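You operate a simulated robot arm through the tools that you are given. There is no shell and no other tool.

You run a simulated robot arm. Do the job below in one go: nothing can be reset, and whatever is moved stays where it is left.

TASK
Test the emergency stop, then reset, start and stop the motor.
Fine: push it, read the display, release it, then the three buttons in that order, one press each; stop with the black button.

It is judged by the outcome, as a careful person would: the job done as asked, and still so three seconds after it is handed in. It fails if anything else is knocked over, pushed out of place, dropped, spilled or broken.

THE ROBOT
A 7-joint arm with a two-finger parallel gripper, fixed in place. Base frame: the origin is at the foot of the arm, x ahead of it, y to its left, z up; the work surface is at about z = 0.92. Lengths are in m, angles in degrees, forces in N, time in s.
With the tool pointing down near the work surface it reaches from about 0.48 to 0.92 m from the base axis. Its first joint turns from -115.0 to 115.0 degrees. Payload 3.91 kg.
Tool frame: the origin (TCP) lies between the finger pads and is the grasp point; the fingertips stand 0.03 m ahead of it; z points along the fingers, y is the line along which they close. The gripper opens to 0.11 m. The fingers are 0.02 m wide and 0.01 m thick; the gripper's body (0.048 by 0.112 m) begins 0.055 m behind the TCP.
Orientation is that of the tool frame in the base frame, as [roll, pitch, yaw] about the fixed x, y, z axes, in that order (R = Rz(yaw) Ry(pitch) Rx(roll)). With the fingers straight down and closing along the base's y, the tool's x points along the base's -x, its y along +y and its z along -z.

THE INTERFACE
- The arm moves only by the tool servo_tool. Its argument "targets" is a list that holds one entry, the list of rows, each a list of 7 numbers: the shift along the tool's x, y, z in units of 300 mm (1.0 is 300 mm), then the turn, a rotation vector about the tool's x, y, z in units of 60 degrees (1.0 is 60 degrees), then the opening in per cent of the stroke, from 0 (shut) to 100 (fully open). In form: [[[tx, ty, tz, rx, ry, rz, jaw], ...]]. A call has 1 to 20 rows; each row is the pose to reach, as a shift and turn from the pose commanded when the call began, along the tool's axes at that moment. A call with a number of a shift or a turn outside -1 to 1 is refused whole. Rows are played at 5 a second. More than 0.05 m and 8.6 degrees between two rows, or a gripper value outside its range, and nothing of the call is played. Where a pose cannot be reached the arm comes as near as it can. A force on the tool above 50 N (or 10 N above the force at the start of the call, whichever is more), or a blocked arm, ends the call early, and 0.2 s more pass. The fingers move at their own pace (about 0.153 m/s each) and stop on an object; they squeeze with about 21 N. The grip force told is the motor's: it shows also when the fingers shut on nothing. Time passes only in rows, and 0.2 s behind the last, so rows that repeat a pose let the fingers close. It gives the time, the measured TCP pose, the force on the tool (base axes), the opening and the grip force at its end, in the units of the frame above (readings bear some noise), with the torque about the TCP (base axes, N m) and any sound that the robot's microphone picked up.
- Cameras (640 x 400 px; columns grow to the right, rows downward): "scene" is fixed at [0.2191, 0.4991, 1.6553]; the picture's right is [-0.89, -0.45, 0.00], its down [-0.29, 0.58, -0.76] and it looks along [0.34, -0.68, -0.65] (base axes); focal length 317 px, centre (320, 200). "wrist" rides on the gripper at [0.072, 0.017, -0.103] in the tool frame; the picture's right is [-0.23, 0.97, 0.00], its down [-0.76, -0.18, -0.62] and it looks along [-0.61, -0.14, 0.78] (tool axes); focal length 222 px, centre (320, 200). There is no depth. A picture from a camera that has moved, and an enlarged one, comes with that camera's place and axes in the base frame and with its lens.
- grab_frame(camera): a new picture of that camera. No time passes.
- move_column(by): slides the trunk up (or, below 0, down) by that many m; the arm rides with it, the base frame stays. It gives what a move gives, with no picture.
- close_up(camera, box): a new picture of the part [left, top, right, bottom] of that camera's present view, enlarged. No time passes.
- finish_job(): hands the job in; it is judged then, once.

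Nothing tells you positions but the pictures and the camera data. Unless the task says otherwise, let go and move clear before handing in.

The tools are called after "Emit:" as a command line: name --argument value ..., lists and objects as JSON in quotes. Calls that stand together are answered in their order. servo_tool: Moves the arm, as the interface text tells. Its arguments: {"type":"object","properties":{"targets":{"type":"array","items":{"type":"array","items":{"type":"array","items":{"type":"number"}}}}},"required":["targets"]} The other tools are called the same way: move_column (by) slides the trunk up or down; grab_frame (camera) takes a picture; close_up (camera, box) takes an enlarged picture of a part of a camera's view; finish_job () hands the job in.

At the start:

```text
t: 0.0
tool_pos: [0.4474, -0.3278, 1.2401]
tool_rot: [-179.9, 0.1, -180.0]
ft_force: [-0.4, 0.1, -0.1]
ft_torque: [-0.02, 0.03, -0.01]
opening: 0.11
gripper_force: 0.0
trunk travel left (down, up): [-0.825, 0.165]
```

scene: 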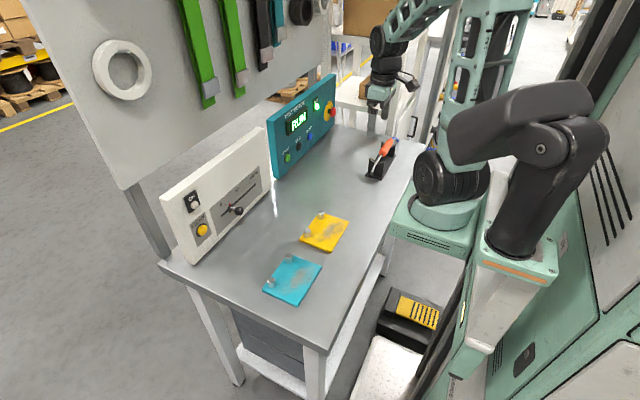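
wrist: 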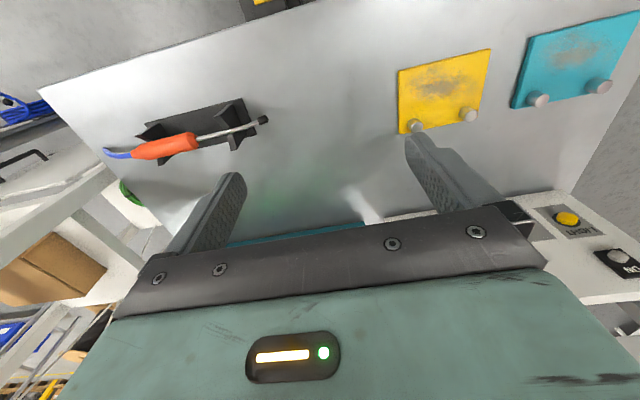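

The scene shows a teal test bench panel at the far back of the table with a display reading RUN, a red emergency stop on a yellow plate, and three coloured buttons. I'll look closer before moving.

Emit:
close_up --camera "scene" --box '[250, 60, 350, 190]'

Emit:
close_up --camera "scene" --box '[150, 60, 350, 270]'

```text
3.08 times, centred on (300, 125) of scene
camera zoom: at [0.2191, 0.4991, 1.6553], right [-0.89, -0.45, 0.0], down [-0.29, 0.58, -0.76], along [0.34, -0.68, -0.65], focal length 976 px, centre (382, 431)
```

zoom: 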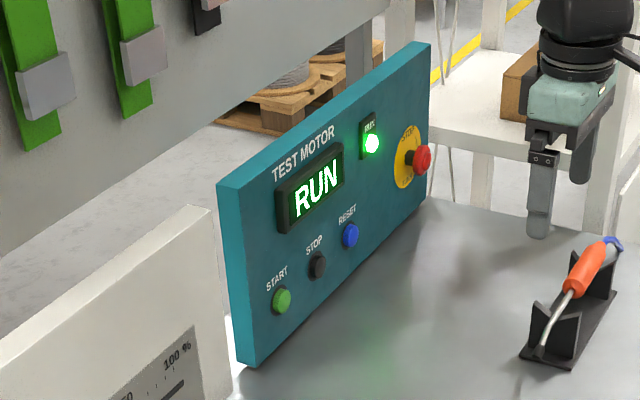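

```text
1.90 times, centred on (250, 165) of scene
camera zoom: at [0.2191, 0.4991, 1.6553], right [-0.89, -0.45, 0.0], down [-0.29, 0.58, -0.76], along [0.34, -0.68, -0.65], focal length 604 px, centre (453, 267)
```

zoom: 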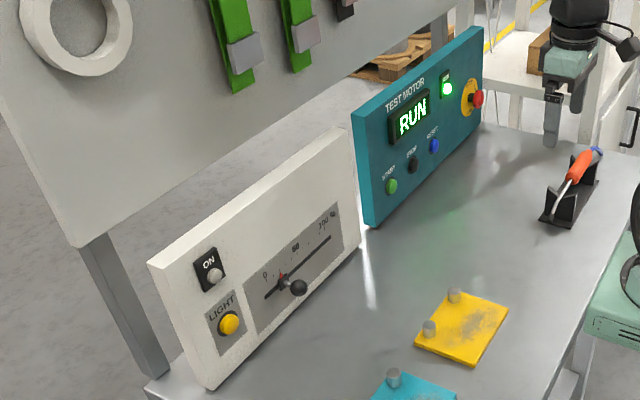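

The panel looks vertical with its face near x≈0.80, and the buttons run START, STOP, RESET towards the e-stop at y≈-0.7. I'll zoom further to read the labels and the stop's yellow plate.

Emit:
close_up --camera "scene" --box '[300, 90, 348, 120]'

Emit:
close_up --camera "scene" --box '[278, 110, 326, 170]'

Emit:
close_up --camera "scene" --box '[340, 80, 440, 200]'

```text
13.33 times, centred on (324, 105) of scene
camera zoom: at [0.2191, 0.4991, 1.6553], right [-0.89, -0.45, 0.0], down [-0.29, 0.58, -0.76], along [0.34, -0.68, -0.65], focal length 4232 px, centre (267, 1467)
```

zoom: 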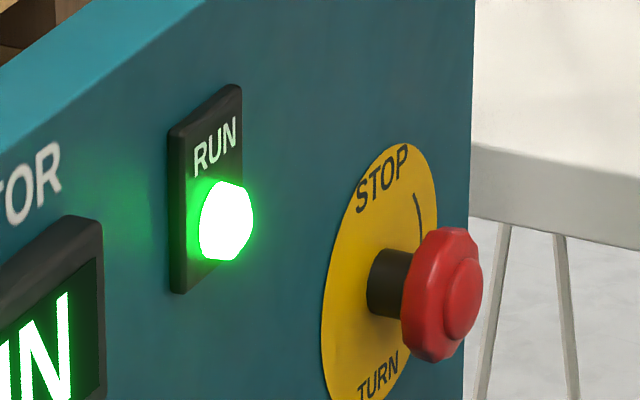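

```text
6.67 times, centred on (302, 140) of scene
camera zoom: at [0.2191, 0.4991, 1.6553], right [-0.89, -0.45, 0.0], down [-0.29, 0.58, -0.76], along [0.34, -0.68, -0.65], focal length 2116 px, centre (440, 600)
```

zoom: 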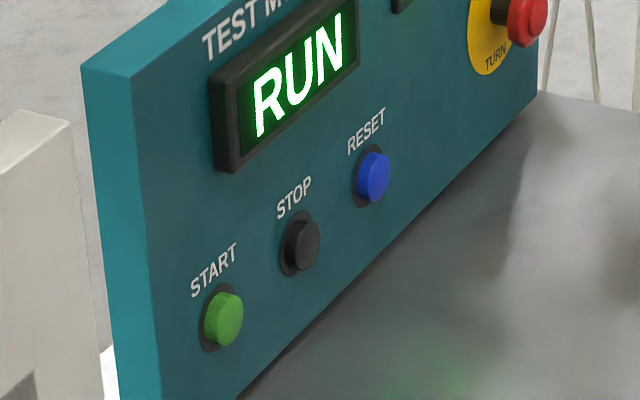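

```text
3.33 times, centred on (390, 140) of scene
camera zoom: at [0.2191, 0.4991, 1.6553], right [-0.89, -0.45, 0.0], down [-0.29, 0.58, -0.76], along [0.34, -0.68, -0.65], focal length 1058 px, centre (87, 400)
```

zoom: 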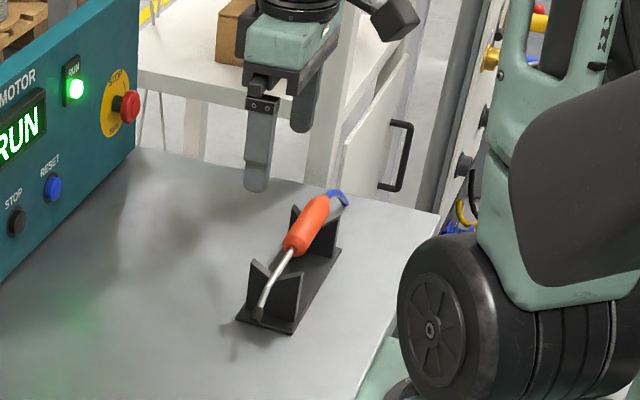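

The stop's plate reads "STOP / TURN", so it latches when pushed and releases by twisting; I still need the arrow direction. I'll move the tool out over the bench, tilting it towards the panel with the fingers shut, well clear of everything.

Emit:
servo_tool --targets '[[[-0.04, -0.05, 0, 0, -0.1, 0, 0], [-0.08, -0.1, 0, 0, -0.2, 0, 0], [-0.12, -0.15, 0, 0, -0.3, 0, 0], [-0.16, -0.2, 0, 0, -0.4, 0, 0], [-0.2, -0.25, 0, 0, -0.5, 0, 0], [-0.24, -0.3, 0, 0, -0.6, 0, 0], [-0.28, -0.35, 0, 0, -0.7, 0, 0], [-0.32, -0.4, 0, 0, -0.8, 0, 0], [-0.36, -0.45, 0, 0, -0.9, 0, 0], [-0.4, -0.5, 0, 0, -1.0, 0, 0], [-0.4, -0.5, 0, 0, -1.0, 0, 0]]]'

```text
t: 2.4
tool_pos: [0.5692, -0.4778, 1.2415]
tool_rot: [-179.9, 60.1, -179.9]
ft_force: [-0.6, 0.5, -0.6]
ft_torque: [0.0, 0.0, -0.06]
opening: 0.0001
gripper_force: 21.2
trunk travel left (down, up): [-0.825, 0.165]
```

Emit:
grab_frame --camera "scene"

Emit:
grab_frame --camera "wrist"

```text
taken
```

scene: 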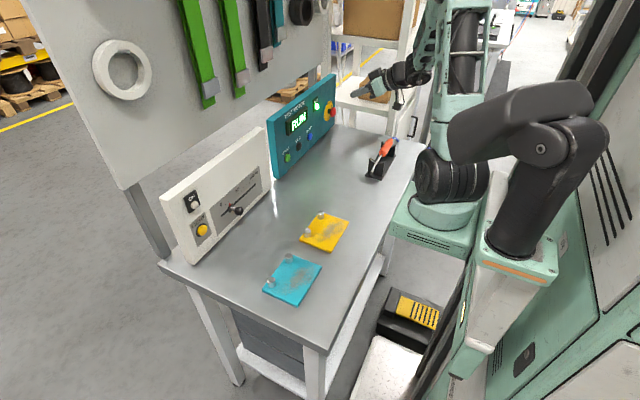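

```text
taken
camera wrist: at [0.4435, -0.4624, 1.2293], right [0.11, 0.97, 0.2], down [-0.16, -0.18, 0.97], along [0.98, -0.14, 0.14], focal length 222 px, centre (320, 200)
```

wrist: 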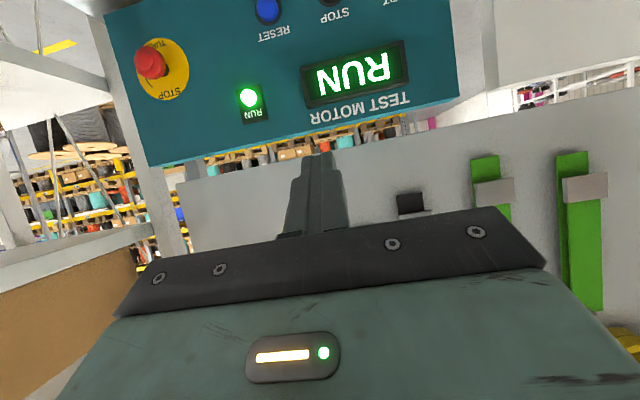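

The wrist camera now sees the panel (upside-down), and triangulating puts the stop knob's front near (0.75, -0.70, 1.04). I'll enlarge it to read the arrow direction.

Emit:
close_up --camera "wrist" --box '[110, 10, 220, 120]'

Emit:
close_up --camera "wrist" --box '[220, 0, 480, 140]'

```text
3.64 times, centred on (165, 65) of wrist
camera zoom: at [0.4435, -0.4624, 1.2293], right [0.11, 0.97, 0.2], down [-0.16, -0.18, 0.97], along [0.98, -0.14, 0.14], focal length 808 px, centre (884, 691)
```

zoom: 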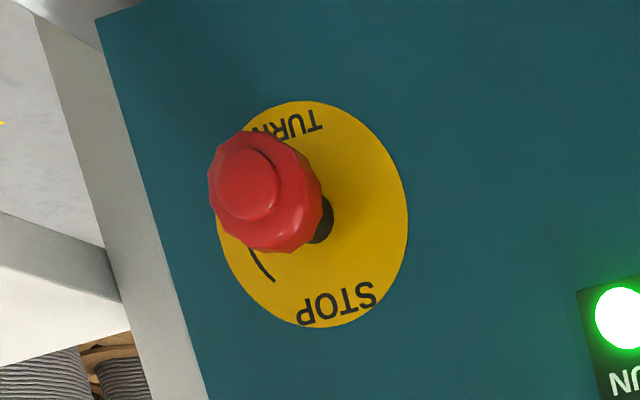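

```text
2.46 times, centred on (350, 70) of wrist
camera zoom: at [0.4435, -0.4624, 1.2293], right [0.11, 0.97, 0.2], down [-0.16, -0.18, 0.97], along [0.98, -0.14, 0.14], focal length 547 px, centre (246, 520)
```

zoom: 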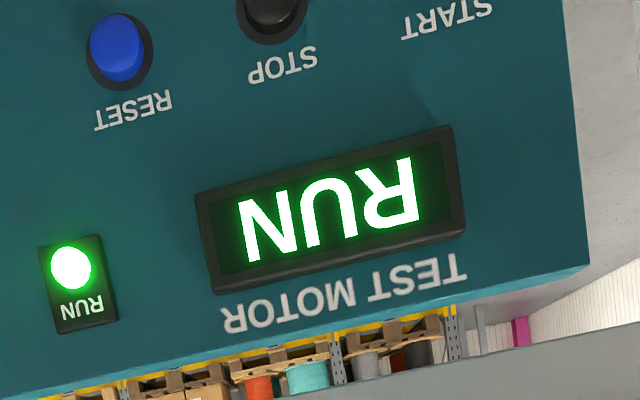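

The twist arrow runs from the top round to the right, which suggests clockwise. Before lowering I want to see how the arm's links sit relative to the screwdriver stand.

Emit:
close_up --camera "scene" --box '[290, 0, 530, 200]'

```text
2.00 times, centred on (410, 100) of scene
camera zoom: at [0.2191, 0.4991, 1.6553], right [-0.89, -0.45, 0.0], down [-0.29, 0.58, -0.76], along [0.34, -0.68, -0.65], focal length 635 px, centre (140, 400)
```

zoom: 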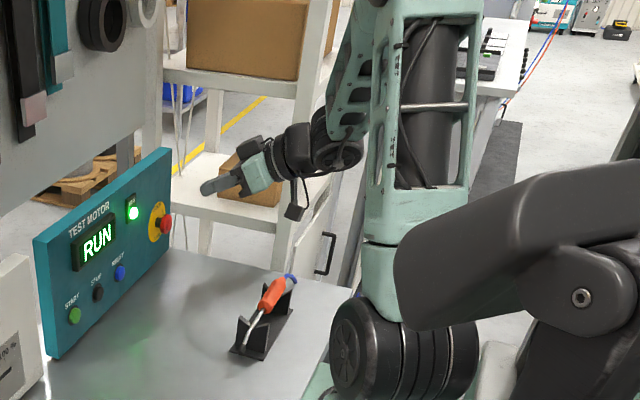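

The moving arm's elbow is high and its forearm comes down from above, so the wrist can come level with the stop just ahead of the screwdriver stand. I'll bring the tool level in front of the knob, still well back and high.

Emit:
servo_tool --targets '[[[0.0237, -0.0763, 0.0333, 0, -0.05, 0, 0], [0.0474, -0.1526, 0.0666, 0, -0.1, 0, 0], [0.0711, -0.2289, 0.0999, 0, -0.15, 0, 0], [0.0948, -0.3052, 0.1332, 0, -0.2, 0, 0], [0.1185, -0.3815, 0.1665, 0, -0.25, 0, 0], [0.1422, -0.4578, 0.1998, 0, -0.3, 0, 0], [0.1659, -0.5341, 0.2331, 0, -0.35, 0, 0], [0.1896, -0.6104, 0.2664, 0, -0.4, 0, 0], [0.2133, -0.6867, 0.2997, 0, -0.45, 0, 0], [0.237, -0.763, 0.333, 0, -0.5, 0, 0], [0.237, -0.763, 0.333, 0, -0.5, 0, 0]]]'

Emit:
grab_frame --camera "wrist"

Emit:
grab_frame --camera "scene"

```text
t: 4.8
tool_pos: [0.6188, -0.7057, 1.1294]
tool_rot: [13.1, 90.0, 12.9]
ft_force: [0.9, -0.1, -0.5]
ft_torque: [-0.01, 0.0, 0.02]
opening: 0.0
gripper_force: 21.3
trunk travel left (down, up): [-0.825, 0.165]
```

```text
taken
camera wrist: at [0.5152, -0.69, 1.0563], right [0.0, 0.97, 0.23], down [-0.62, -0.18, 0.76], along [0.78, -0.14, 0.61], focal length 222 px, centre (320, 200)
```

wrist: 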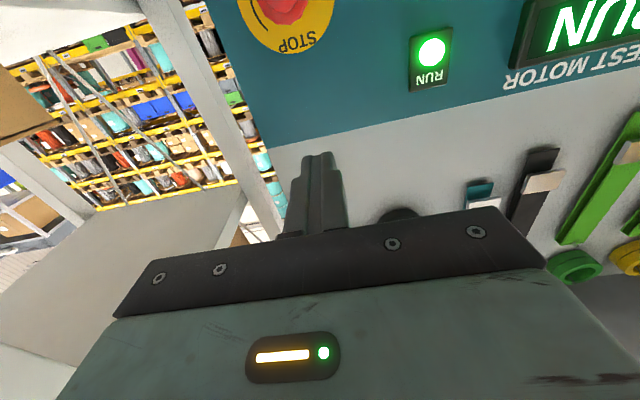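

```text
taken
```

scene: 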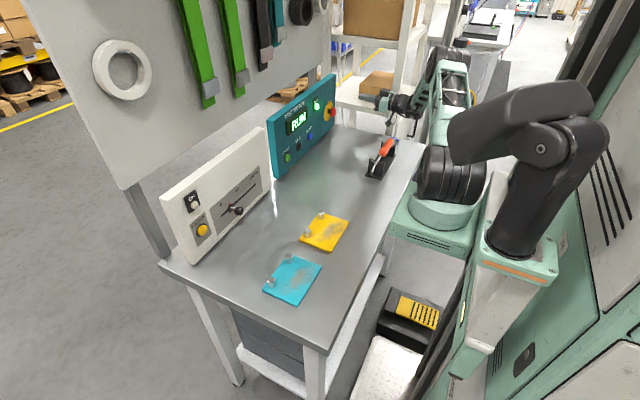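

The tool is level at the right y; the stop is just at the top of the wrist view. I'll check the arm's clearance from the stand and look at the arrow in enlargements.

Emit:
close_up --camera "scene" --box '[310, 40, 490, 210]'

Emit:
close_up --camera "wrist" --box '[220, 0, 350, 80]'

```text
2.35 times, centred on (400, 125) of scene
camera zoom: at [0.2191, 0.4991, 1.6553], right [-0.89, -0.45, 0.0], down [-0.29, 0.58, -0.76], along [0.34, -0.68, -0.65], focal length 747 px, centre (132, 376)
```

zoom: 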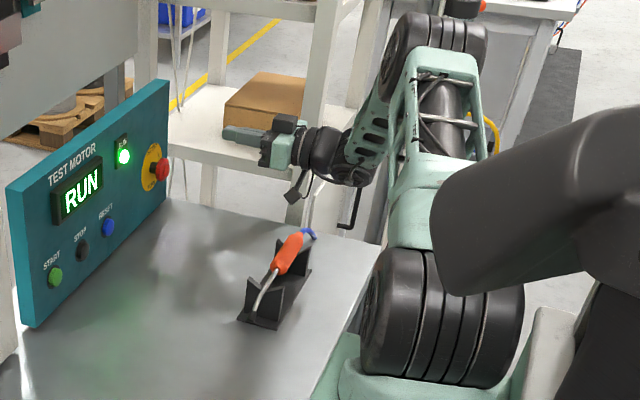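

```text
4.92 times, centred on (285, 40) of wrist
camera zoom: at [0.5152, -0.69, 1.0563], right [0.0, 0.97, 0.23], down [-0.62, -0.18, 0.76], along [0.78, -0.14, 0.61], focal length 1094 px, centre (492, 988)
```

zoom: 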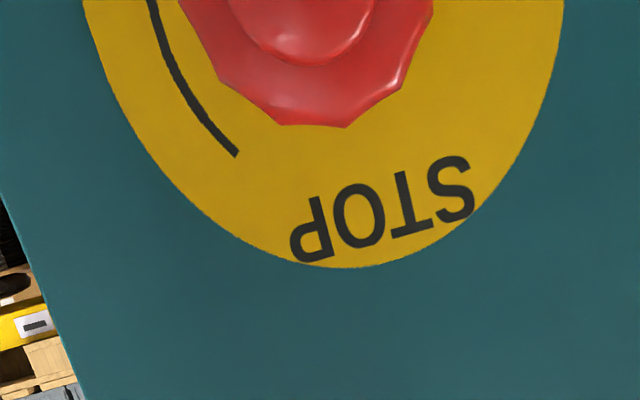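

The arc has no head at its upper end, so it points clockwise round the right side. I'll tilt the tool 10° nose-down so the wrist stays well above the screwdriver, and move closer.

Emit:
servo_tool --targets '[[[0.025, -0.001, 0.05, 0, 0.042, 0, 0], [0.05, -0.002, 0.1, 0, 0.083, 0, 0], [0.075, -0.003, 0.15, 0, 0.125, 0, 0], [0.1, -0.004, 0.2, 0, 0.1667, 0, 0], [0.1, -0.004, 0.2, 0, 0.1667, 0, 0]]]'

Emit:
grab_frame --camera "wrist"

Emit:
close_up --camera "scene" --box '[310, 40, 490, 210]'

```text
t: 6.0
tool_pos: [0.6794, -0.7077, 1.101]
tool_rot: [179.9, 80.0, 180.0]
ft_force: [-0.2, 0.5, -1.2]
ft_torque: [0.01, 0.06, 0.0]
opening: 0.0
gripper_force: 20.4
trunk travel left (down, up): [-0.825, 0.165]
```

```text
taken
camera wrist: at [0.5654, -0.6918, 1.0465], right [0.04, 0.97, 0.22], down [-0.48, -0.18, 0.86], along [0.88, -0.14, 0.46], focal length 222 px, centre (320, 200)
```

wrist: 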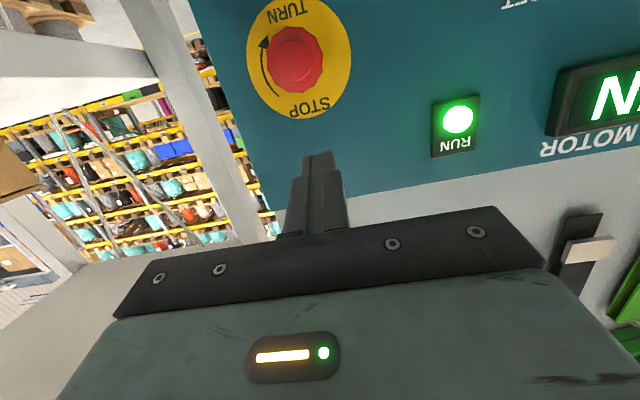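

```text
2.35 times, centred on (400, 125) of scene
camera zoom: at [0.2191, 0.4991, 1.6553], right [-0.89, -0.45, 0.0], down [-0.29, 0.58, -0.76], along [0.34, -0.68, -0.65], focal length 747 px, centre (132, 376)
```

zoom: 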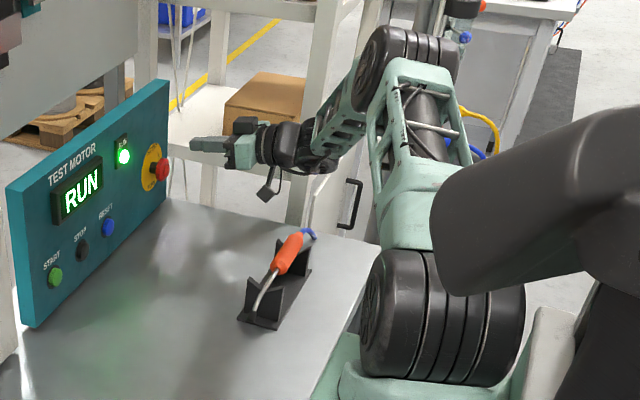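

The arrowhead is now visible: the release turn is clockwise seen from the front. This closer view puts the knob centre at about y=-0.714, z=1.027, so I'll line up the shut fingertips a couple of centimetres in front of it.

Emit:
servo_tool --targets '[[[0.056, -0.005, 0.023, 0, 0, 0, 0], [0.112, -0.01, 0.046, 0, 0, 0, 0], [0.168, -0.016, 0.069, 0, 0, 0, 0], [0.224, -0.021, 0.0923, 0, 0, 0, 0], [0.224, -0.021, 0.0923, 0, 0, 0, 0]]]'

Emit:
grab_frame --camera "wrist"

Emit:
close_up --camera "scene" --box '[290, 60, 450, 190]'

```text
t: 7.2
tool_pos: [0.6956, -0.7154, 1.0286]
tool_rot: [-179.8, 80.0, -179.9]
ft_force: [-0.2, -0.2, 0.3]
ft_torque: [0.01, -0.01, -0.02]
opening: 0.0
gripper_force: 21.1
trunk travel left (down, up): [-0.825, 0.165]
```

```text
taken
camera wrist: at [0.5817, -0.6983, 0.9746], right [0.04, 0.97, 0.22], down [-0.48, -0.18, 0.86], along [0.88, -0.14, 0.46], focal length 222 px, centre (320, 200)
```

wrist: 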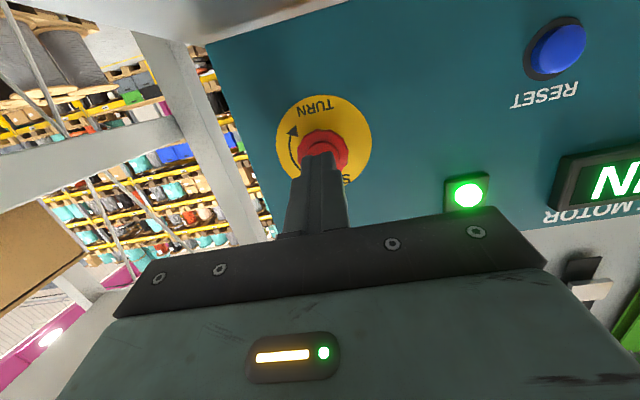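

```text
3.08 times, centred on (370, 125) of scene
camera zoom: at [0.2191, 0.4991, 1.6553], right [-0.89, -0.45, 0.0], down [-0.29, 0.58, -0.76], along [0.34, -0.68, -0.65], focal length 976 px, centre (166, 431)
```

zoom: 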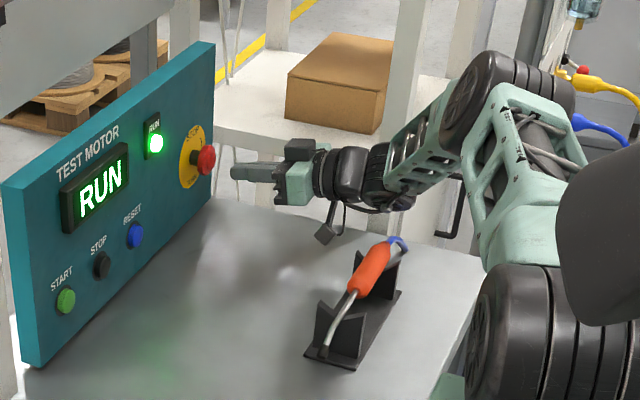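

The fingertips are lined up on the knob with about 2–3 cm to go, and the wrist clears the stand. I'll advance slowly straight at the panel and watch the force and sound.

Emit:
servo_tool --targets '[[[0.0106, 0.0067, 0.0357, 0, 0, 0, 0], [0.0048, 0.0067, 0.0686, 0, 0, 0, 0], [0.0019, 0.0067, 0.085, 0, 0, 0, 0], [0.0008, 0.0067, 0.0915, 0, 0, 0, 0], [-0.0004, 0.0067, 0.0981, 0, 0, 0, 0], [-0.0015, 0.0067, 0.1047, 0, 0, 0, 0], [-0.0027, 0.0067, 0.1112, 0, 0, 0, 0]]]'

Emit:
grab_frame --camera "wrist"

Emit:
close_up --camera "scene" --box '[250, 70, 370, 170]'

```text
t: 8.8
tool_pos: [0.7267, -0.7121, 1.0226]
tool_rot: [179.8, 80.0, 179.8]
ft_force: [-3.6, -0.4, -2.1]
ft_torque: [0.04, 0.03, 0.0]
opening: 0.0002
gripper_force: 21.2
trunk travel left (down, up): [-0.825, 0.165]
```

```text
taken
camera wrist: at [0.6133, -0.6963, 0.9699], right [0.04, 0.97, 0.22], down [-0.48, -0.18, 0.86], along [0.88, -0.14, 0.46], focal length 222 px, centre (320, 200)
```

wrist: 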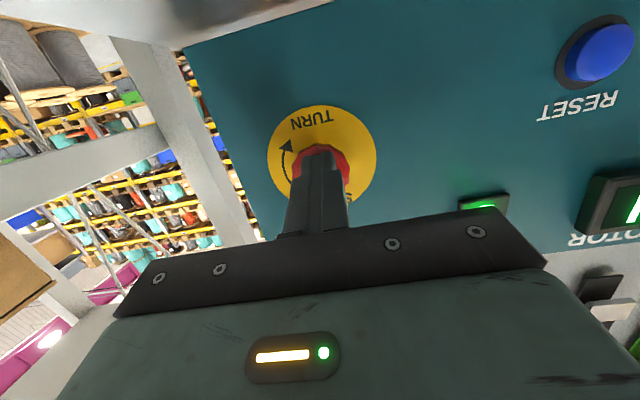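

```text
4.00 times, centred on (310, 120) of scene
camera zoom: at [0.2191, 0.4991, 1.6553], right [-0.89, -0.45, 0.0], down [-0.29, 0.58, -0.76], along [0.34, -0.68, -0.65], focal length 1270 px, centre (360, 520)
```

zoom: 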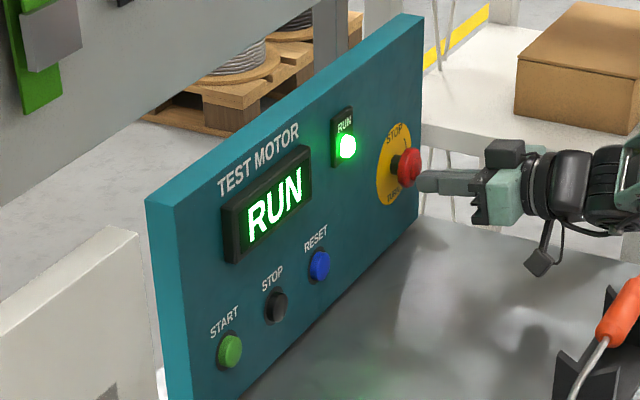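

The fingertips seem to have just touched the knob (about 4 N). I'll press further in small steps.

Emit:
servo_tool --targets '[[[-0.0012, 0, 0.0066, 0, 0, 0, 0], [-0.0023, 0, 0.0131, 0, 0, 0, 0], [-0.0035, 0, 0.0197, 0, 0, 0, 0], [-0.0046, 0, 0.0263, 0, 0, 0, 0]]]'

Emit:
close_up --camera "scene" --box '[250, 70, 370, 170]'

```text
t: 9.8
tool_pos: [0.7329, -0.7125, 1.0238]
tool_rot: [-179.8, 80.0, -179.8]
ft_force: [-24.4, 7.5, 3.5]
ft_torque: [-0.06, -0.23, 0.24]
opening: 0.0
gripper_force: 21.9
trunk travel left (down, up): [-0.825, 0.165]
```

```text
4.00 times, centred on (310, 120) of scene
camera zoom: at [0.2191, 0.4991, 1.6553], right [-0.89, -0.45, 0.0], down [-0.29, 0.58, -0.76], along [0.34, -0.68, -0.65], focal length 1270 px, centre (360, 520)
```

zoom: 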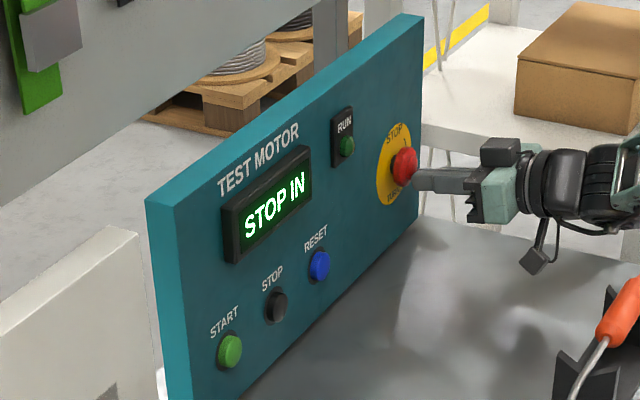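

The display changed to "STOP IN" and the run lamp went out. I'll back off straight and check that the stop stays latched.

Emit:
servo_tool --targets '[[[0.0035, 0, -0.0197, 0, 0, 0, 0], [0.0087, 0, -0.0492, 0, 0, 0, 0], [0.0174, 0, -0.0985, 0, 0, 0, 0], [0.026, 0, -0.1477, 0, 0, 0, 0], [0.0289, 0, -0.1641, 0, 0, 0, 0]]]'

Emit:
close_up --camera "scene" --box '[250, 70, 370, 170]'

Emit:
grab_frame --camera "wrist"

```text
t: 11.0
tool_pos: [0.6857, -0.713, 1.0228]
tool_rot: [-179.8, 80.0, -179.9]
ft_force: [-0.4, -0.2, 0.7]
ft_torque: [0.04, -0.04, 0.01]
opening: 0.0001
gripper_force: 20.9
trunk travel left (down, up): [-0.825, 0.165]
```

```text
4.00 times, centred on (310, 120) of scene
camera zoom: at [0.2191, 0.4991, 1.6553], right [-0.89, -0.45, 0.0], down [-0.29, 0.58, -0.76], along [0.34, -0.68, -0.65], focal length 1270 px, centre (360, 520)
```

zoom: 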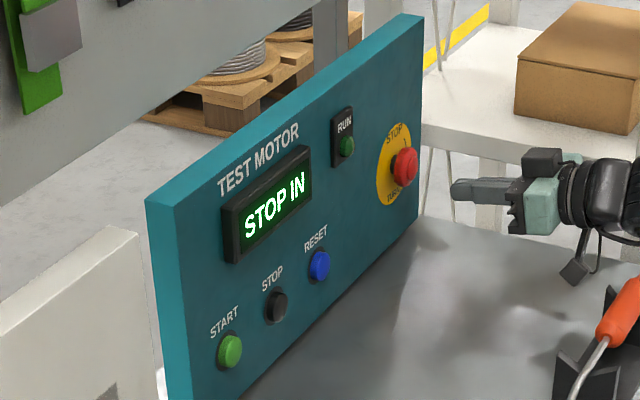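

```text
taken
camera wrist: at [0.5718, -0.6969, 0.9687], right [0.04, 0.97, 0.22], down [-0.48, -0.18, 0.86], along [0.88, -0.14, 0.46], focal length 222 px, centre (320, 200)
```

wrist: 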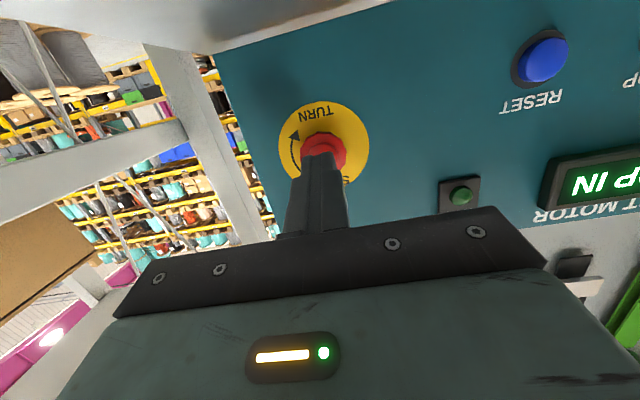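

The stop stays latched and the display reads "STOP IN". Next I'll roll the tool 45° anticlockwise (so there is room to twist clockwise) and open the fingers to grip the knob.

Emit:
servo_tool --targets '[[[0, 0, 0, 0.0217, 0, -0.1231, 10], [0, 0, 0, 0.0434, 0, -0.2462, 30], [0, 0, 0, 0.0651, 0, -0.3693, 50], [0, 0, 0, 0.0868, 0, -0.4924, 65], [0, 0, 0, 0.1085, 0, -0.6155, 70], [0, 0, 0, 0.1302, 0, -0.7386, 70], [0, 0, 0, 0.1302, 0, -0.7386, 70]]]'

Emit:
grab_frame --camera "wrist"

Emit:
close_up --camera "scene" --box '[290, 60, 450, 190]'

```text
t: 12.6
tool_pos: [0.6859, -0.7117, 1.023]
tool_rot: [-99.8, 44.0, -103.9]
ft_force: [-0.6, 0.8, 0.0]
ft_torque: [0.0, -0.03, 0.02]
opening: 0.0771
gripper_force: 0.1
trunk travel left (down, up): [-0.825, 0.165]
```

```text
taken
camera wrist: at [0.5713, -0.739, 0.9729], right [0.04, 0.85, -0.53], down [-0.48, 0.48, 0.73], along [0.88, 0.23, 0.43], focal length 222 px, centre (320, 200)
```

wrist: 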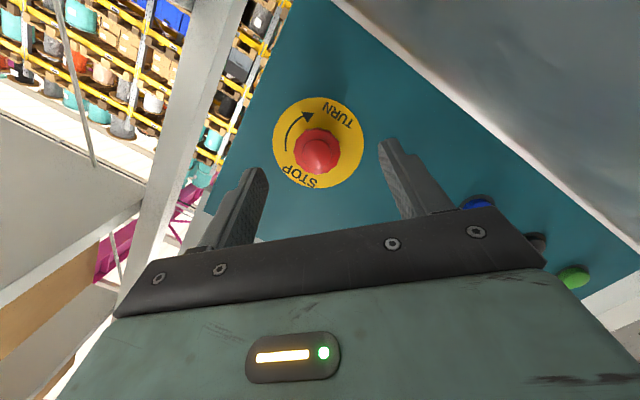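

```text
3.08 times, centred on (370, 125) of scene
camera zoom: at [0.2191, 0.4991, 1.6553], right [-0.89, -0.45, 0.0], down [-0.29, 0.58, -0.76], along [0.34, -0.68, -0.65], focal length 976 px, centre (166, 431)
```

zoom: 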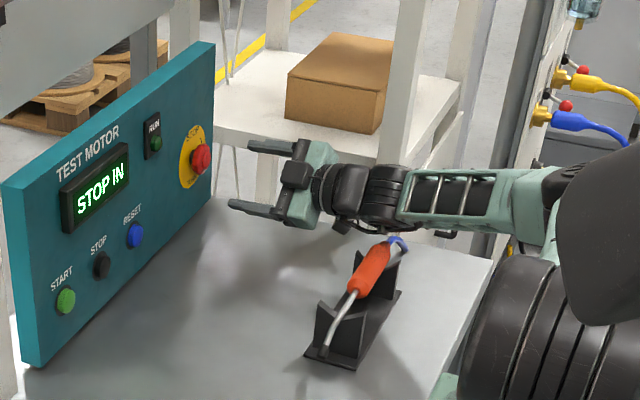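

Rolling made the elbow swing down, so the forearm is now lower over the bench than I want near the screwdriver's end. I'll look closely at that gap before going on.

Emit:
close_up --camera "scene" --box '[350, 95, 450, 185]'

Emit:
grab_frame --camera "scene"

```text
4.44 times, centred on (400, 140) of scene
camera zoom: at [0.2191, 0.4991, 1.6553], right [-0.89, -0.45, 0.0], down [-0.29, 0.58, -0.76], along [0.34, -0.68, -0.65], focal length 1410 px, centre (-36, 467)
```

zoom: 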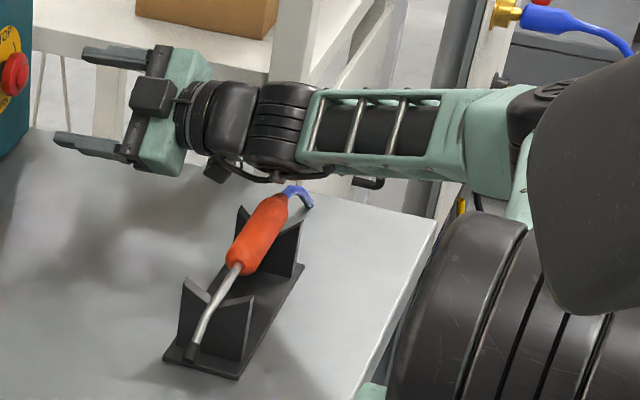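

```text
taken
```

scene: 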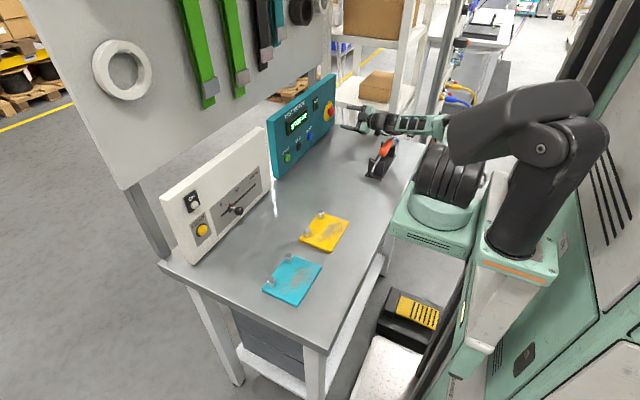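

The gap under the forearm is only about 2–3 cm, so I'll raise the trunk to lift the shoulder and elbow, then bring just the tool back down, which will slope the forearm up and away from the screwdriver.

Emit:
move_column --by 0.15

Emit:
grab_frame --camera "scene"

```text
t: 14.3
tool_pos: [0.6861, -0.7114, 1.1729]
tool_rot: [-99.9, 44.1, -104.0]
ft_force: [0.0, 0.7, -0.2]
ft_torque: [-0.02, -0.01, -0.01]
opening: 0.0769
gripper_force: 0.1
trunk travel left (down, up): [-0.975, 0.015]
```

```text
taken
```

scene: 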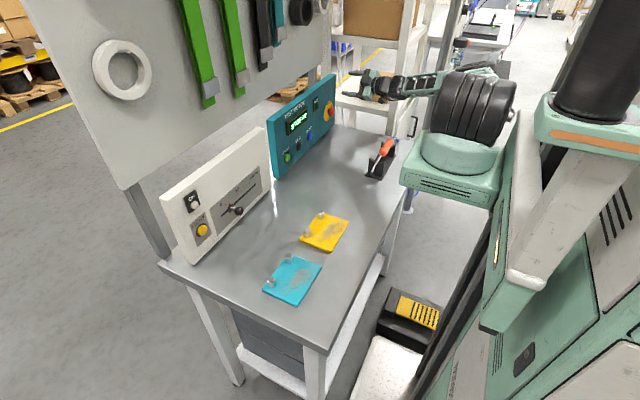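

The arm is lifted clear. I'll bring the tool back down most of the way and check how the elbow sits.

Emit:
servo_tool --targets '[[[0.0488, 0.0497, 0.0154, 0, 0, 0, 70], [0.0975, 0.0993, 0.0308, 0, 0, 0, 70], [0.1462, 0.149, 0.0462, 0, 0, 0, 70], [0.195, 0.1986, 0.0615, 0, 0, 0, 70], [0.2437, 0.2483, 0.077, 0, 0, 0, 70], [0.2437, 0.2483, 0.077, 0, 0, 0, 70]]]'

Emit:
close_up --camera "scene" --box '[310, 50, 500, 190]'

Emit:
grab_frame --camera "wrist"

```text
t: 15.8
tool_pos: [0.6962, -0.712, 1.0673]
tool_rot: [-99.9, 44.0, -104.0]
ft_force: [0.3, -0.3, -0.4]
ft_torque: [-0.05, -0.01, 0.01]
opening: 0.0768
gripper_force: 0.0
trunk travel left (down, up): [-0.975, 0.015]
```

```text
2.86 times, centred on (405, 120) of scene
camera zoom: at [0.2191, 0.4991, 1.6553], right [-0.89, -0.45, 0.0], down [-0.29, 0.58, -0.76], along [0.34, -0.68, -0.65], focal length 907 px, centre (77, 429)
```

zoom: 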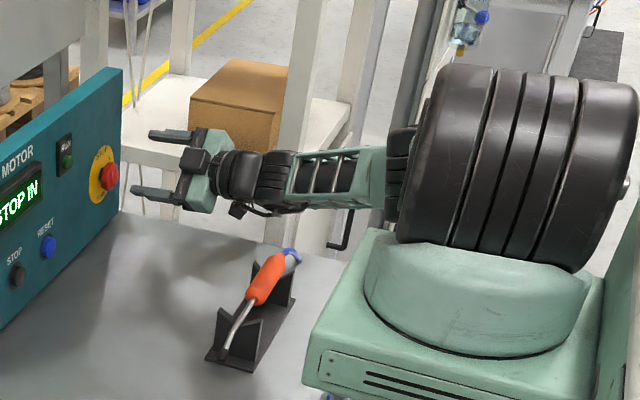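

```text
taken
camera wrist: at [0.5811, -0.7397, 1.0164], right [0.04, 0.85, -0.53], down [-0.48, 0.48, 0.73], along [0.88, 0.23, 0.43], focal length 222 px, centre (320, 200)
```

wrist: 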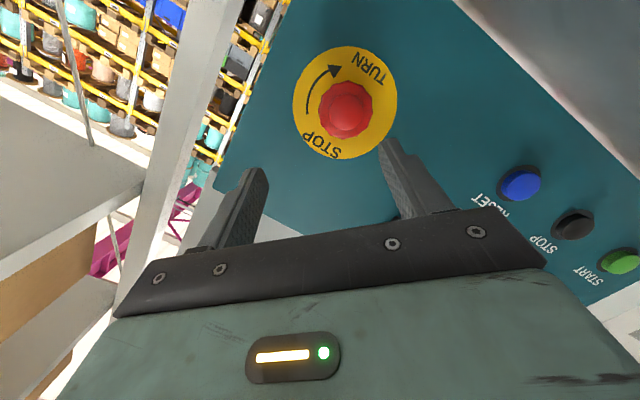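

The forearm is now higher. I'll finish lowering and come forward to just short of the knob with the fingers straddling it.

Emit:
servo_tool --targets '[[[0.0435, 0.0453, 0.0145, 0, 0, 0, 70], [0.087, 0.0907, 0.029, 0, 0, 0, 70], [0.0812, 0.0907, 0.0618, 0, 0, 0, 70], [0.0754, 0.0907, 0.0947, 0, 0, 0, 70], [0.0696, 0.0907, 0.1275, 0, 0, 0, 70], [0.0696, 0.0907, 0.1275, 0, 0, 0, 70]]]'

Emit:
close_up --camera "scene" --box '[310, 50, 500, 190]'

Emit:
grab_frame --camera "wrist"

```text
t: 17.1
tool_pos: [0.7222, -0.7124, 1.0389]
tool_rot: [-99.6, 43.7, -103.9]
ft_force: [-0.2, -0.5, -0.6]
ft_torque: [-0.04, 0.01, 0.02]
opening: 0.077
gripper_force: 0.1
out of reach, approached as far as the arm can: row 3, 4, 5, 6
trunk travel left (down, up): [-0.975, 0.015]
```

```text
2.86 times, centred on (405, 120) of scene
camera zoom: at [0.2191, 0.4991, 1.6553], right [-0.89, -0.45, 0.0], down [-0.29, 0.58, -0.76], along [0.34, -0.68, -0.65], focal length 907 px, centre (77, 429)
```

zoom: 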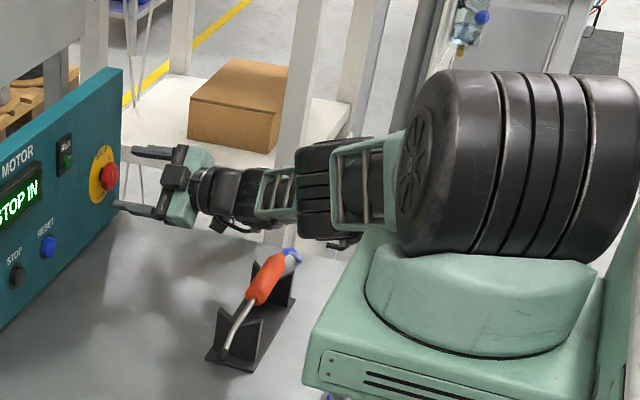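

```text
taken
camera wrist: at [0.6077, -0.7379, 0.987], right [0.04, 0.84, -0.54], down [-0.48, 0.49, 0.73], along [0.88, 0.23, 0.43], focal length 222 px, centre (320, 200)
```

wrist: 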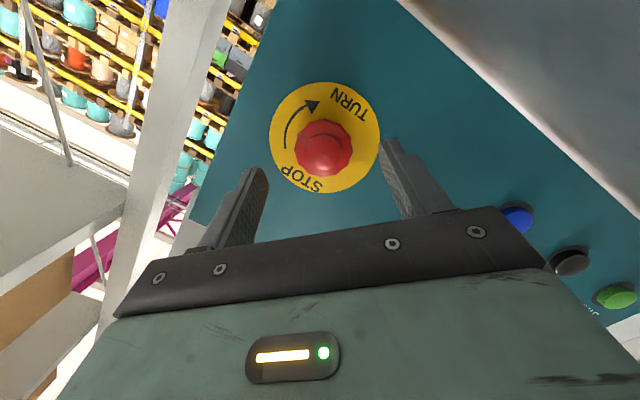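

With the trunk raised this far the arm runs out of reach just short of the knob. I'll back off, lift the tool, lower the trunk part-way, and come in again.

Emit:
servo_tool --targets '[[[0.0174, 0, -0.0985, 0, 0, 0, 70], [-0.06, -0.0786, -0.1122, 0, 0, 0, 70], [-0.1374, -0.1572, -0.1259, 0, 0, 0, 70], [-0.2147, -0.2357, -0.1393, 0, 0, 0, 70], [-0.2147, -0.2357, -0.1393, 0, 0, 0, 70]]]'

```text
t: 18.4
tool_pos: [0.6937, -0.7101, 1.1318]
tool_rot: [-99.9, 44.0, -103.9]
ft_force: [0.4, -0.2, 0.5]
ft_torque: [0.02, 0.0, 0.0]
opening: 0.0769
gripper_force: 0.1
trunk travel left (down, up): [-0.975, 0.015]
```

Emit:
move_column --by -0.1

Emit:
close_up --camera "scene" --box '[310, 50, 500, 190]'

Emit:
grab_frame --camera "wrist"

```text
t: 19.7
tool_pos: [0.694, -0.711, 1.0328]
tool_rot: [-99.8, 44.0, -103.9]
ft_force: [0.5, -0.1, -0.2]
ft_torque: [0.0, -0.03, 0.01]
opening: 0.0769
gripper_force: 0.0
trunk travel left (down, up): [-0.875, 0.115]
```

```text
2.86 times, centred on (405, 120) of scene
camera zoom: at [0.2191, 0.4991, 1.6553], right [-0.89, -0.45, 0.0], down [-0.29, 0.58, -0.76], along [0.34, -0.68, -0.65], focal length 907 px, centre (77, 429)
```

zoom: 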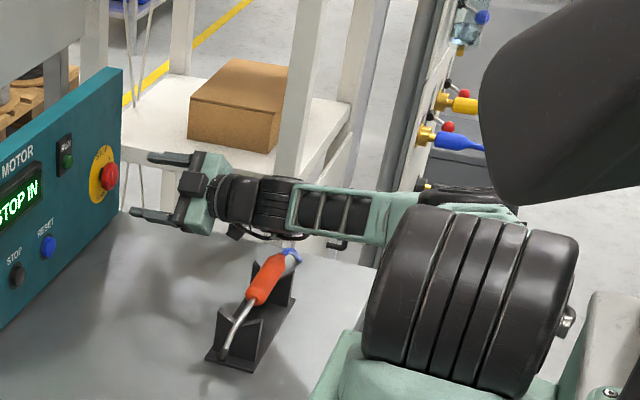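

```text
taken
camera wrist: at [0.5795, -0.7365, 0.9824], right [0.04, 0.85, -0.53], down [-0.48, 0.48, 0.73], along [0.88, 0.23, 0.43], focal length 222 px, centre (320, 200)
```

wrist: 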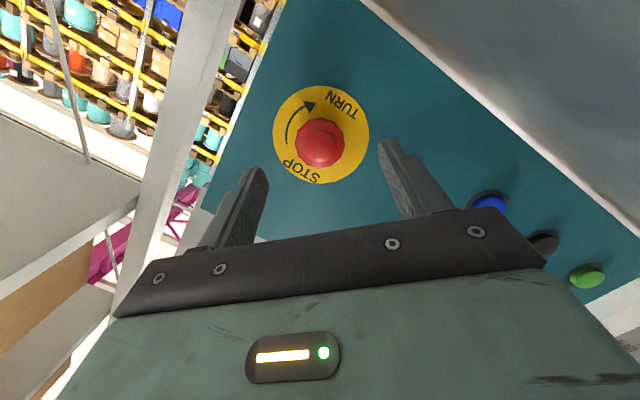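

The forearm has about 3 cm over the screwdriver's end and moves away from it as I advance. I'll go forward to just before the knob and check.

Emit:
servo_tool --targets '[[[-0.0037, 0.0019, 0.0372, 0, 0, 0, 70], [-0.0074, 0.0038, 0.0745, 0, 0, 0, 70], [-0.0111, 0.0056, 0.1117, 0, 0, 0, 70], [-0.0111, 0.0056, 0.1117, 0, 0, 0, 70]]]'

Emit:
close_up --camera "scene" --box '[310, 50, 500, 190]'

Emit:
grab_frame --camera "wrist"

```text
t: 20.7
tool_pos: [0.7268, -0.7102, 1.0284]
tool_rot: [-99.9, 44.1, -104.0]
ft_force: [1.3, -0.2, 0.2]
ft_torque: [0.03, 0.04, 0.01]
opening: 0.077
gripper_force: 0.0
trunk travel left (down, up): [-0.875, 0.115]
```

```text
2.86 times, centred on (405, 120) of scene
camera zoom: at [0.2191, 0.4991, 1.6553], right [-0.89, -0.45, 0.0], down [-0.29, 0.58, -0.76], along [0.34, -0.68, -0.65], focal length 907 px, centre (77, 429)
```

zoom: 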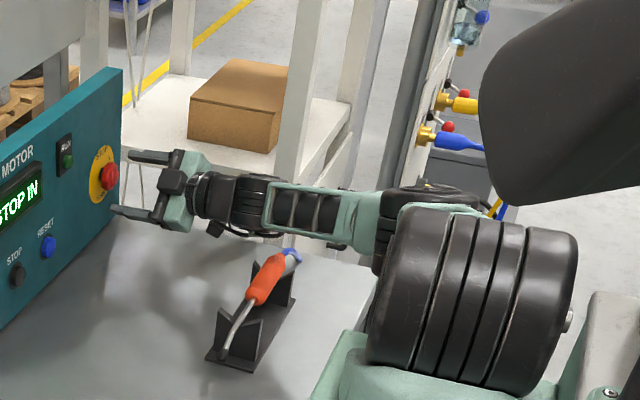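

```text
taken
camera wrist: at [0.6125, -0.7374, 0.9788], right [0.04, 0.85, -0.53], down [-0.48, 0.48, 0.73], along [0.88, 0.23, 0.43], focal length 222 px, centre (320, 200)
```

wrist: 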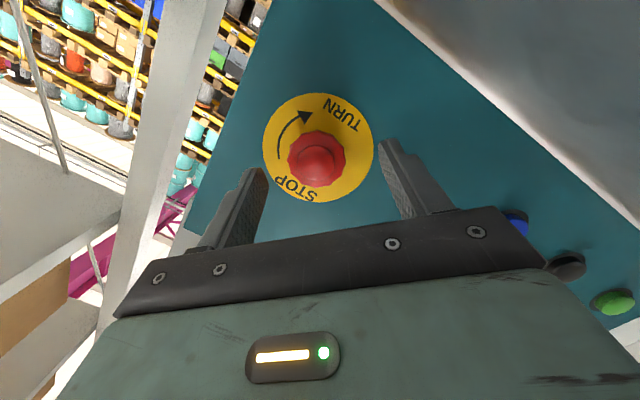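

The knob sits centred between the fingers. I'll advance the last 2.4 cm so the pads surround it, then look before closing.

Emit:
servo_tool --targets '[[[-0.0035, -0.0012, 0.0263, 0, 0, 0, 70], [-0.007, -0.0023, 0.0525, 0, 0, 0, 70], [-0.0105, -0.0035, 0.0788, 0, 0, 0, 70], [-0.0105, -0.0035, 0.0788, 0, 0, 0, 70]]]'

Emit:
grab_frame --camera "wrist"

Emit:
close_up --camera "scene" --box '[310, 80, 400, 150]'

```text
t: 21.7
tool_pos: [0.7509, -0.7103, 1.0282]
tool_rot: [-99.9, 44.1, -104.1]
ft_force: [0.2, 0.6, -0.3]
ft_torque: [0.0, 0.03, 0.0]
opening: 0.0769
gripper_force: 0.0
trunk travel left (down, up): [-0.875, 0.115]
```

```text
taken
camera wrist: at [0.636, -0.7379, 0.979], right [0.04, 0.85, -0.53], down [-0.48, 0.48, 0.73], along [0.88, 0.23, 0.43], focal length 222 px, centre (320, 200)
```

wrist: 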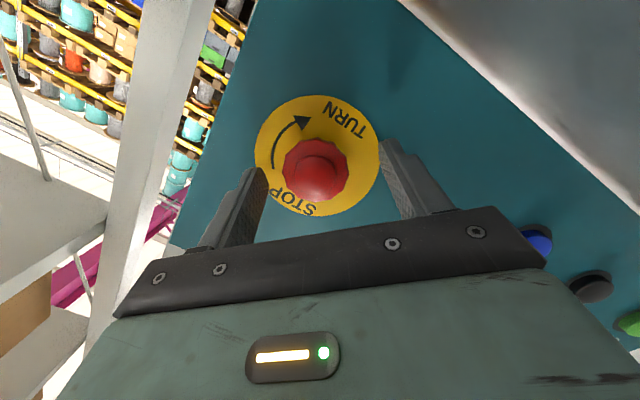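

```text
5.71 times, centred on (355, 115) of scene
camera zoom: at [0.2191, 0.4991, 1.6553], right [-0.89, -0.45, 0.0], down [-0.29, 0.58, -0.76], along [0.34, -0.68, -0.65], focal length 1814 px, centre (120, 686)
```

zoom: 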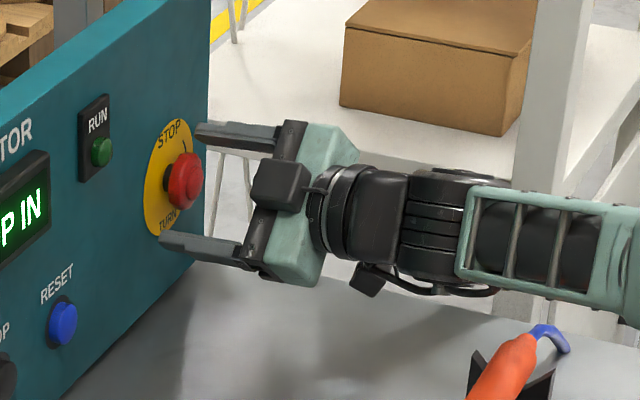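

The pads straddle the knob evenly at the right depth. I'll close on it.

Emit:
servo_tool --targets '[[[0, 0, 0, 0, 0, 0, 50], [0, 0, 0, 0, 0, 0, 35], [0, 0, 0, 0, 0, 0, 10], [0, 0, 0, 0, 0, 0, 10]]]'

Emit:
grab_frame --camera "wrist"

Emit:
close_up --camera "scene" --box '[280, 70, 400, 150]'

```text
t: 22.7
tool_pos: [0.7476, -0.7127, 1.0327]
tool_rot: [-99.7, 44.0, -104.1]
ft_force: [4.1, -17.3, 17.5]
ft_torque: [0.0, -0.15, -0.39]
opening: 0.0412
gripper_force: 45.3
trunk travel left (down, up): [-0.875, 0.115]
```

```text
taken
camera wrist: at [0.6349, -0.7398, 0.9812], right [0.04, 0.85, -0.53], down [-0.48, 0.48, 0.73], along [0.88, 0.22, 0.43], focal length 222 px, centre (320, 200)
```

wrist: 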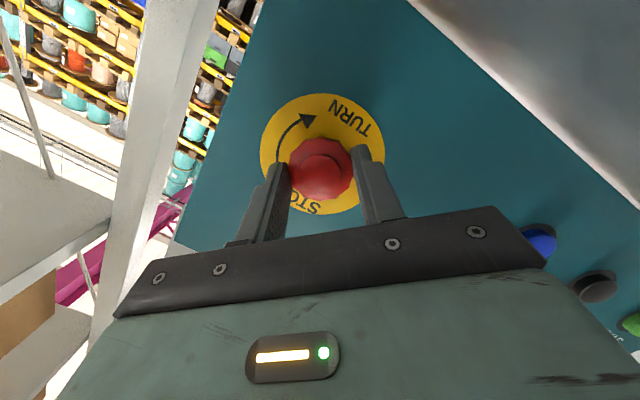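

```text
5.00 times, centred on (340, 110) of scene
camera zoom: at [0.2191, 0.4991, 1.6553], right [-0.89, -0.45, 0.0], down [-0.29, 0.58, -0.76], along [0.34, -0.68, -0.65], focal length 1587 px, centre (220, 650)
```

zoom: 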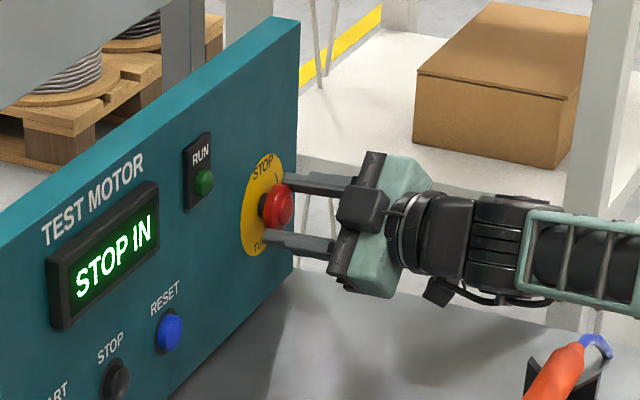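

I have the knob gripped (0.041 m across), with a sideways load of ~24 N showing I was about 5 mm off centre. I'll shift to relieve that before twisting.

Emit:
servo_tool --targets '[[[0, -0.008, 0, 0, 0, 0, 10], [0, -0.0167, 0, 0, 0, 0, 10]]]'

```text
t: 23.3
tool_pos: [0.7497, -0.7141, 1.031]
tool_rot: [-99.9, 44.2, -103.9]
ft_force: [0.0, -6.6, 8.8]
ft_torque: [0.03, -0.57, -0.47]
opening: 0.0414
gripper_force: 45.3
trunk travel left (down, up): [-0.875, 0.115]
```

Better; I'll shift slightly more and start the clockwise turn, 30° first.

Emit:
servo_tool --targets '[[[0, -0.01, 0, 0, 0, 0, 10], [0.0002, -0.0117, 0, -0.0217, 0, 0.1231, 10], [0.0004, -0.0133, 0, -0.0434, 0, 0.2462, 10], [0.001, -0.015, 0, -0.0651, 0, 0.3693, 10], [0.0017, -0.0164, 0, -0.0868, 0, 0.4924, 10], [0.0017, -0.0164, 0, -0.0868, 0, 0.4924, 10]]]'

Emit:
close_up --camera "scene" --box '[280, 60, 480, 190]'

Emit:
grab_frame --camera "wrist"

```text
t: 24.7
tool_pos: [0.7516, -0.7147, 1.0327]
tool_rot: [-123.9, 71.9, -124.9]
ft_force: [-23.4, 35.2, -23.8]
ft_torque: [0.05, 0.76, 0.86]
opening: 0.0414
gripper_force: 45.4
trunk travel left (down, up): [-0.875, 0.115]
```

```text
3.08 times, centred on (380, 125) of scene
camera zoom: at [0.2191, 0.4991, 1.6553], right [-0.89, -0.45, 0.0], down [-0.29, 0.58, -0.76], along [0.34, -0.68, -0.65], focal length 976 px, centre (135, 431)
```

zoom: 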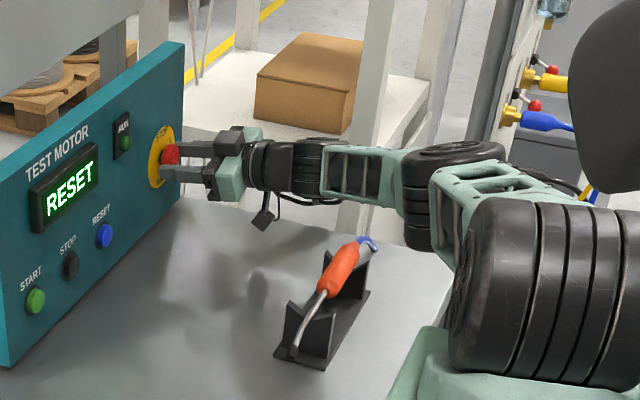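

```text
taken
camera wrist: at [0.6365, -0.7136, 0.9766], right [0.03, 1.0, -0.03], down [-0.48, 0.05, 0.88], along [0.88, -0.01, 0.48], focal length 222 px, centre (320, 200)
```

wrist: 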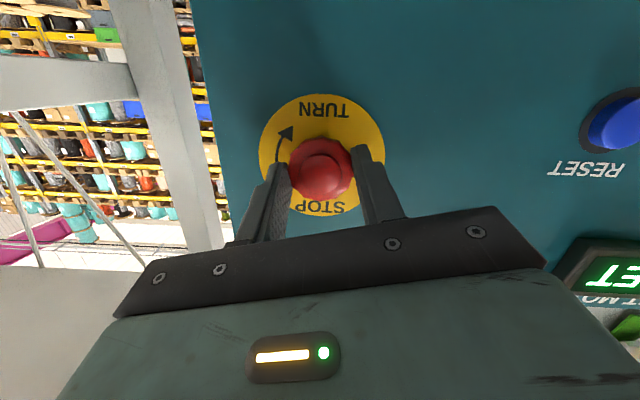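

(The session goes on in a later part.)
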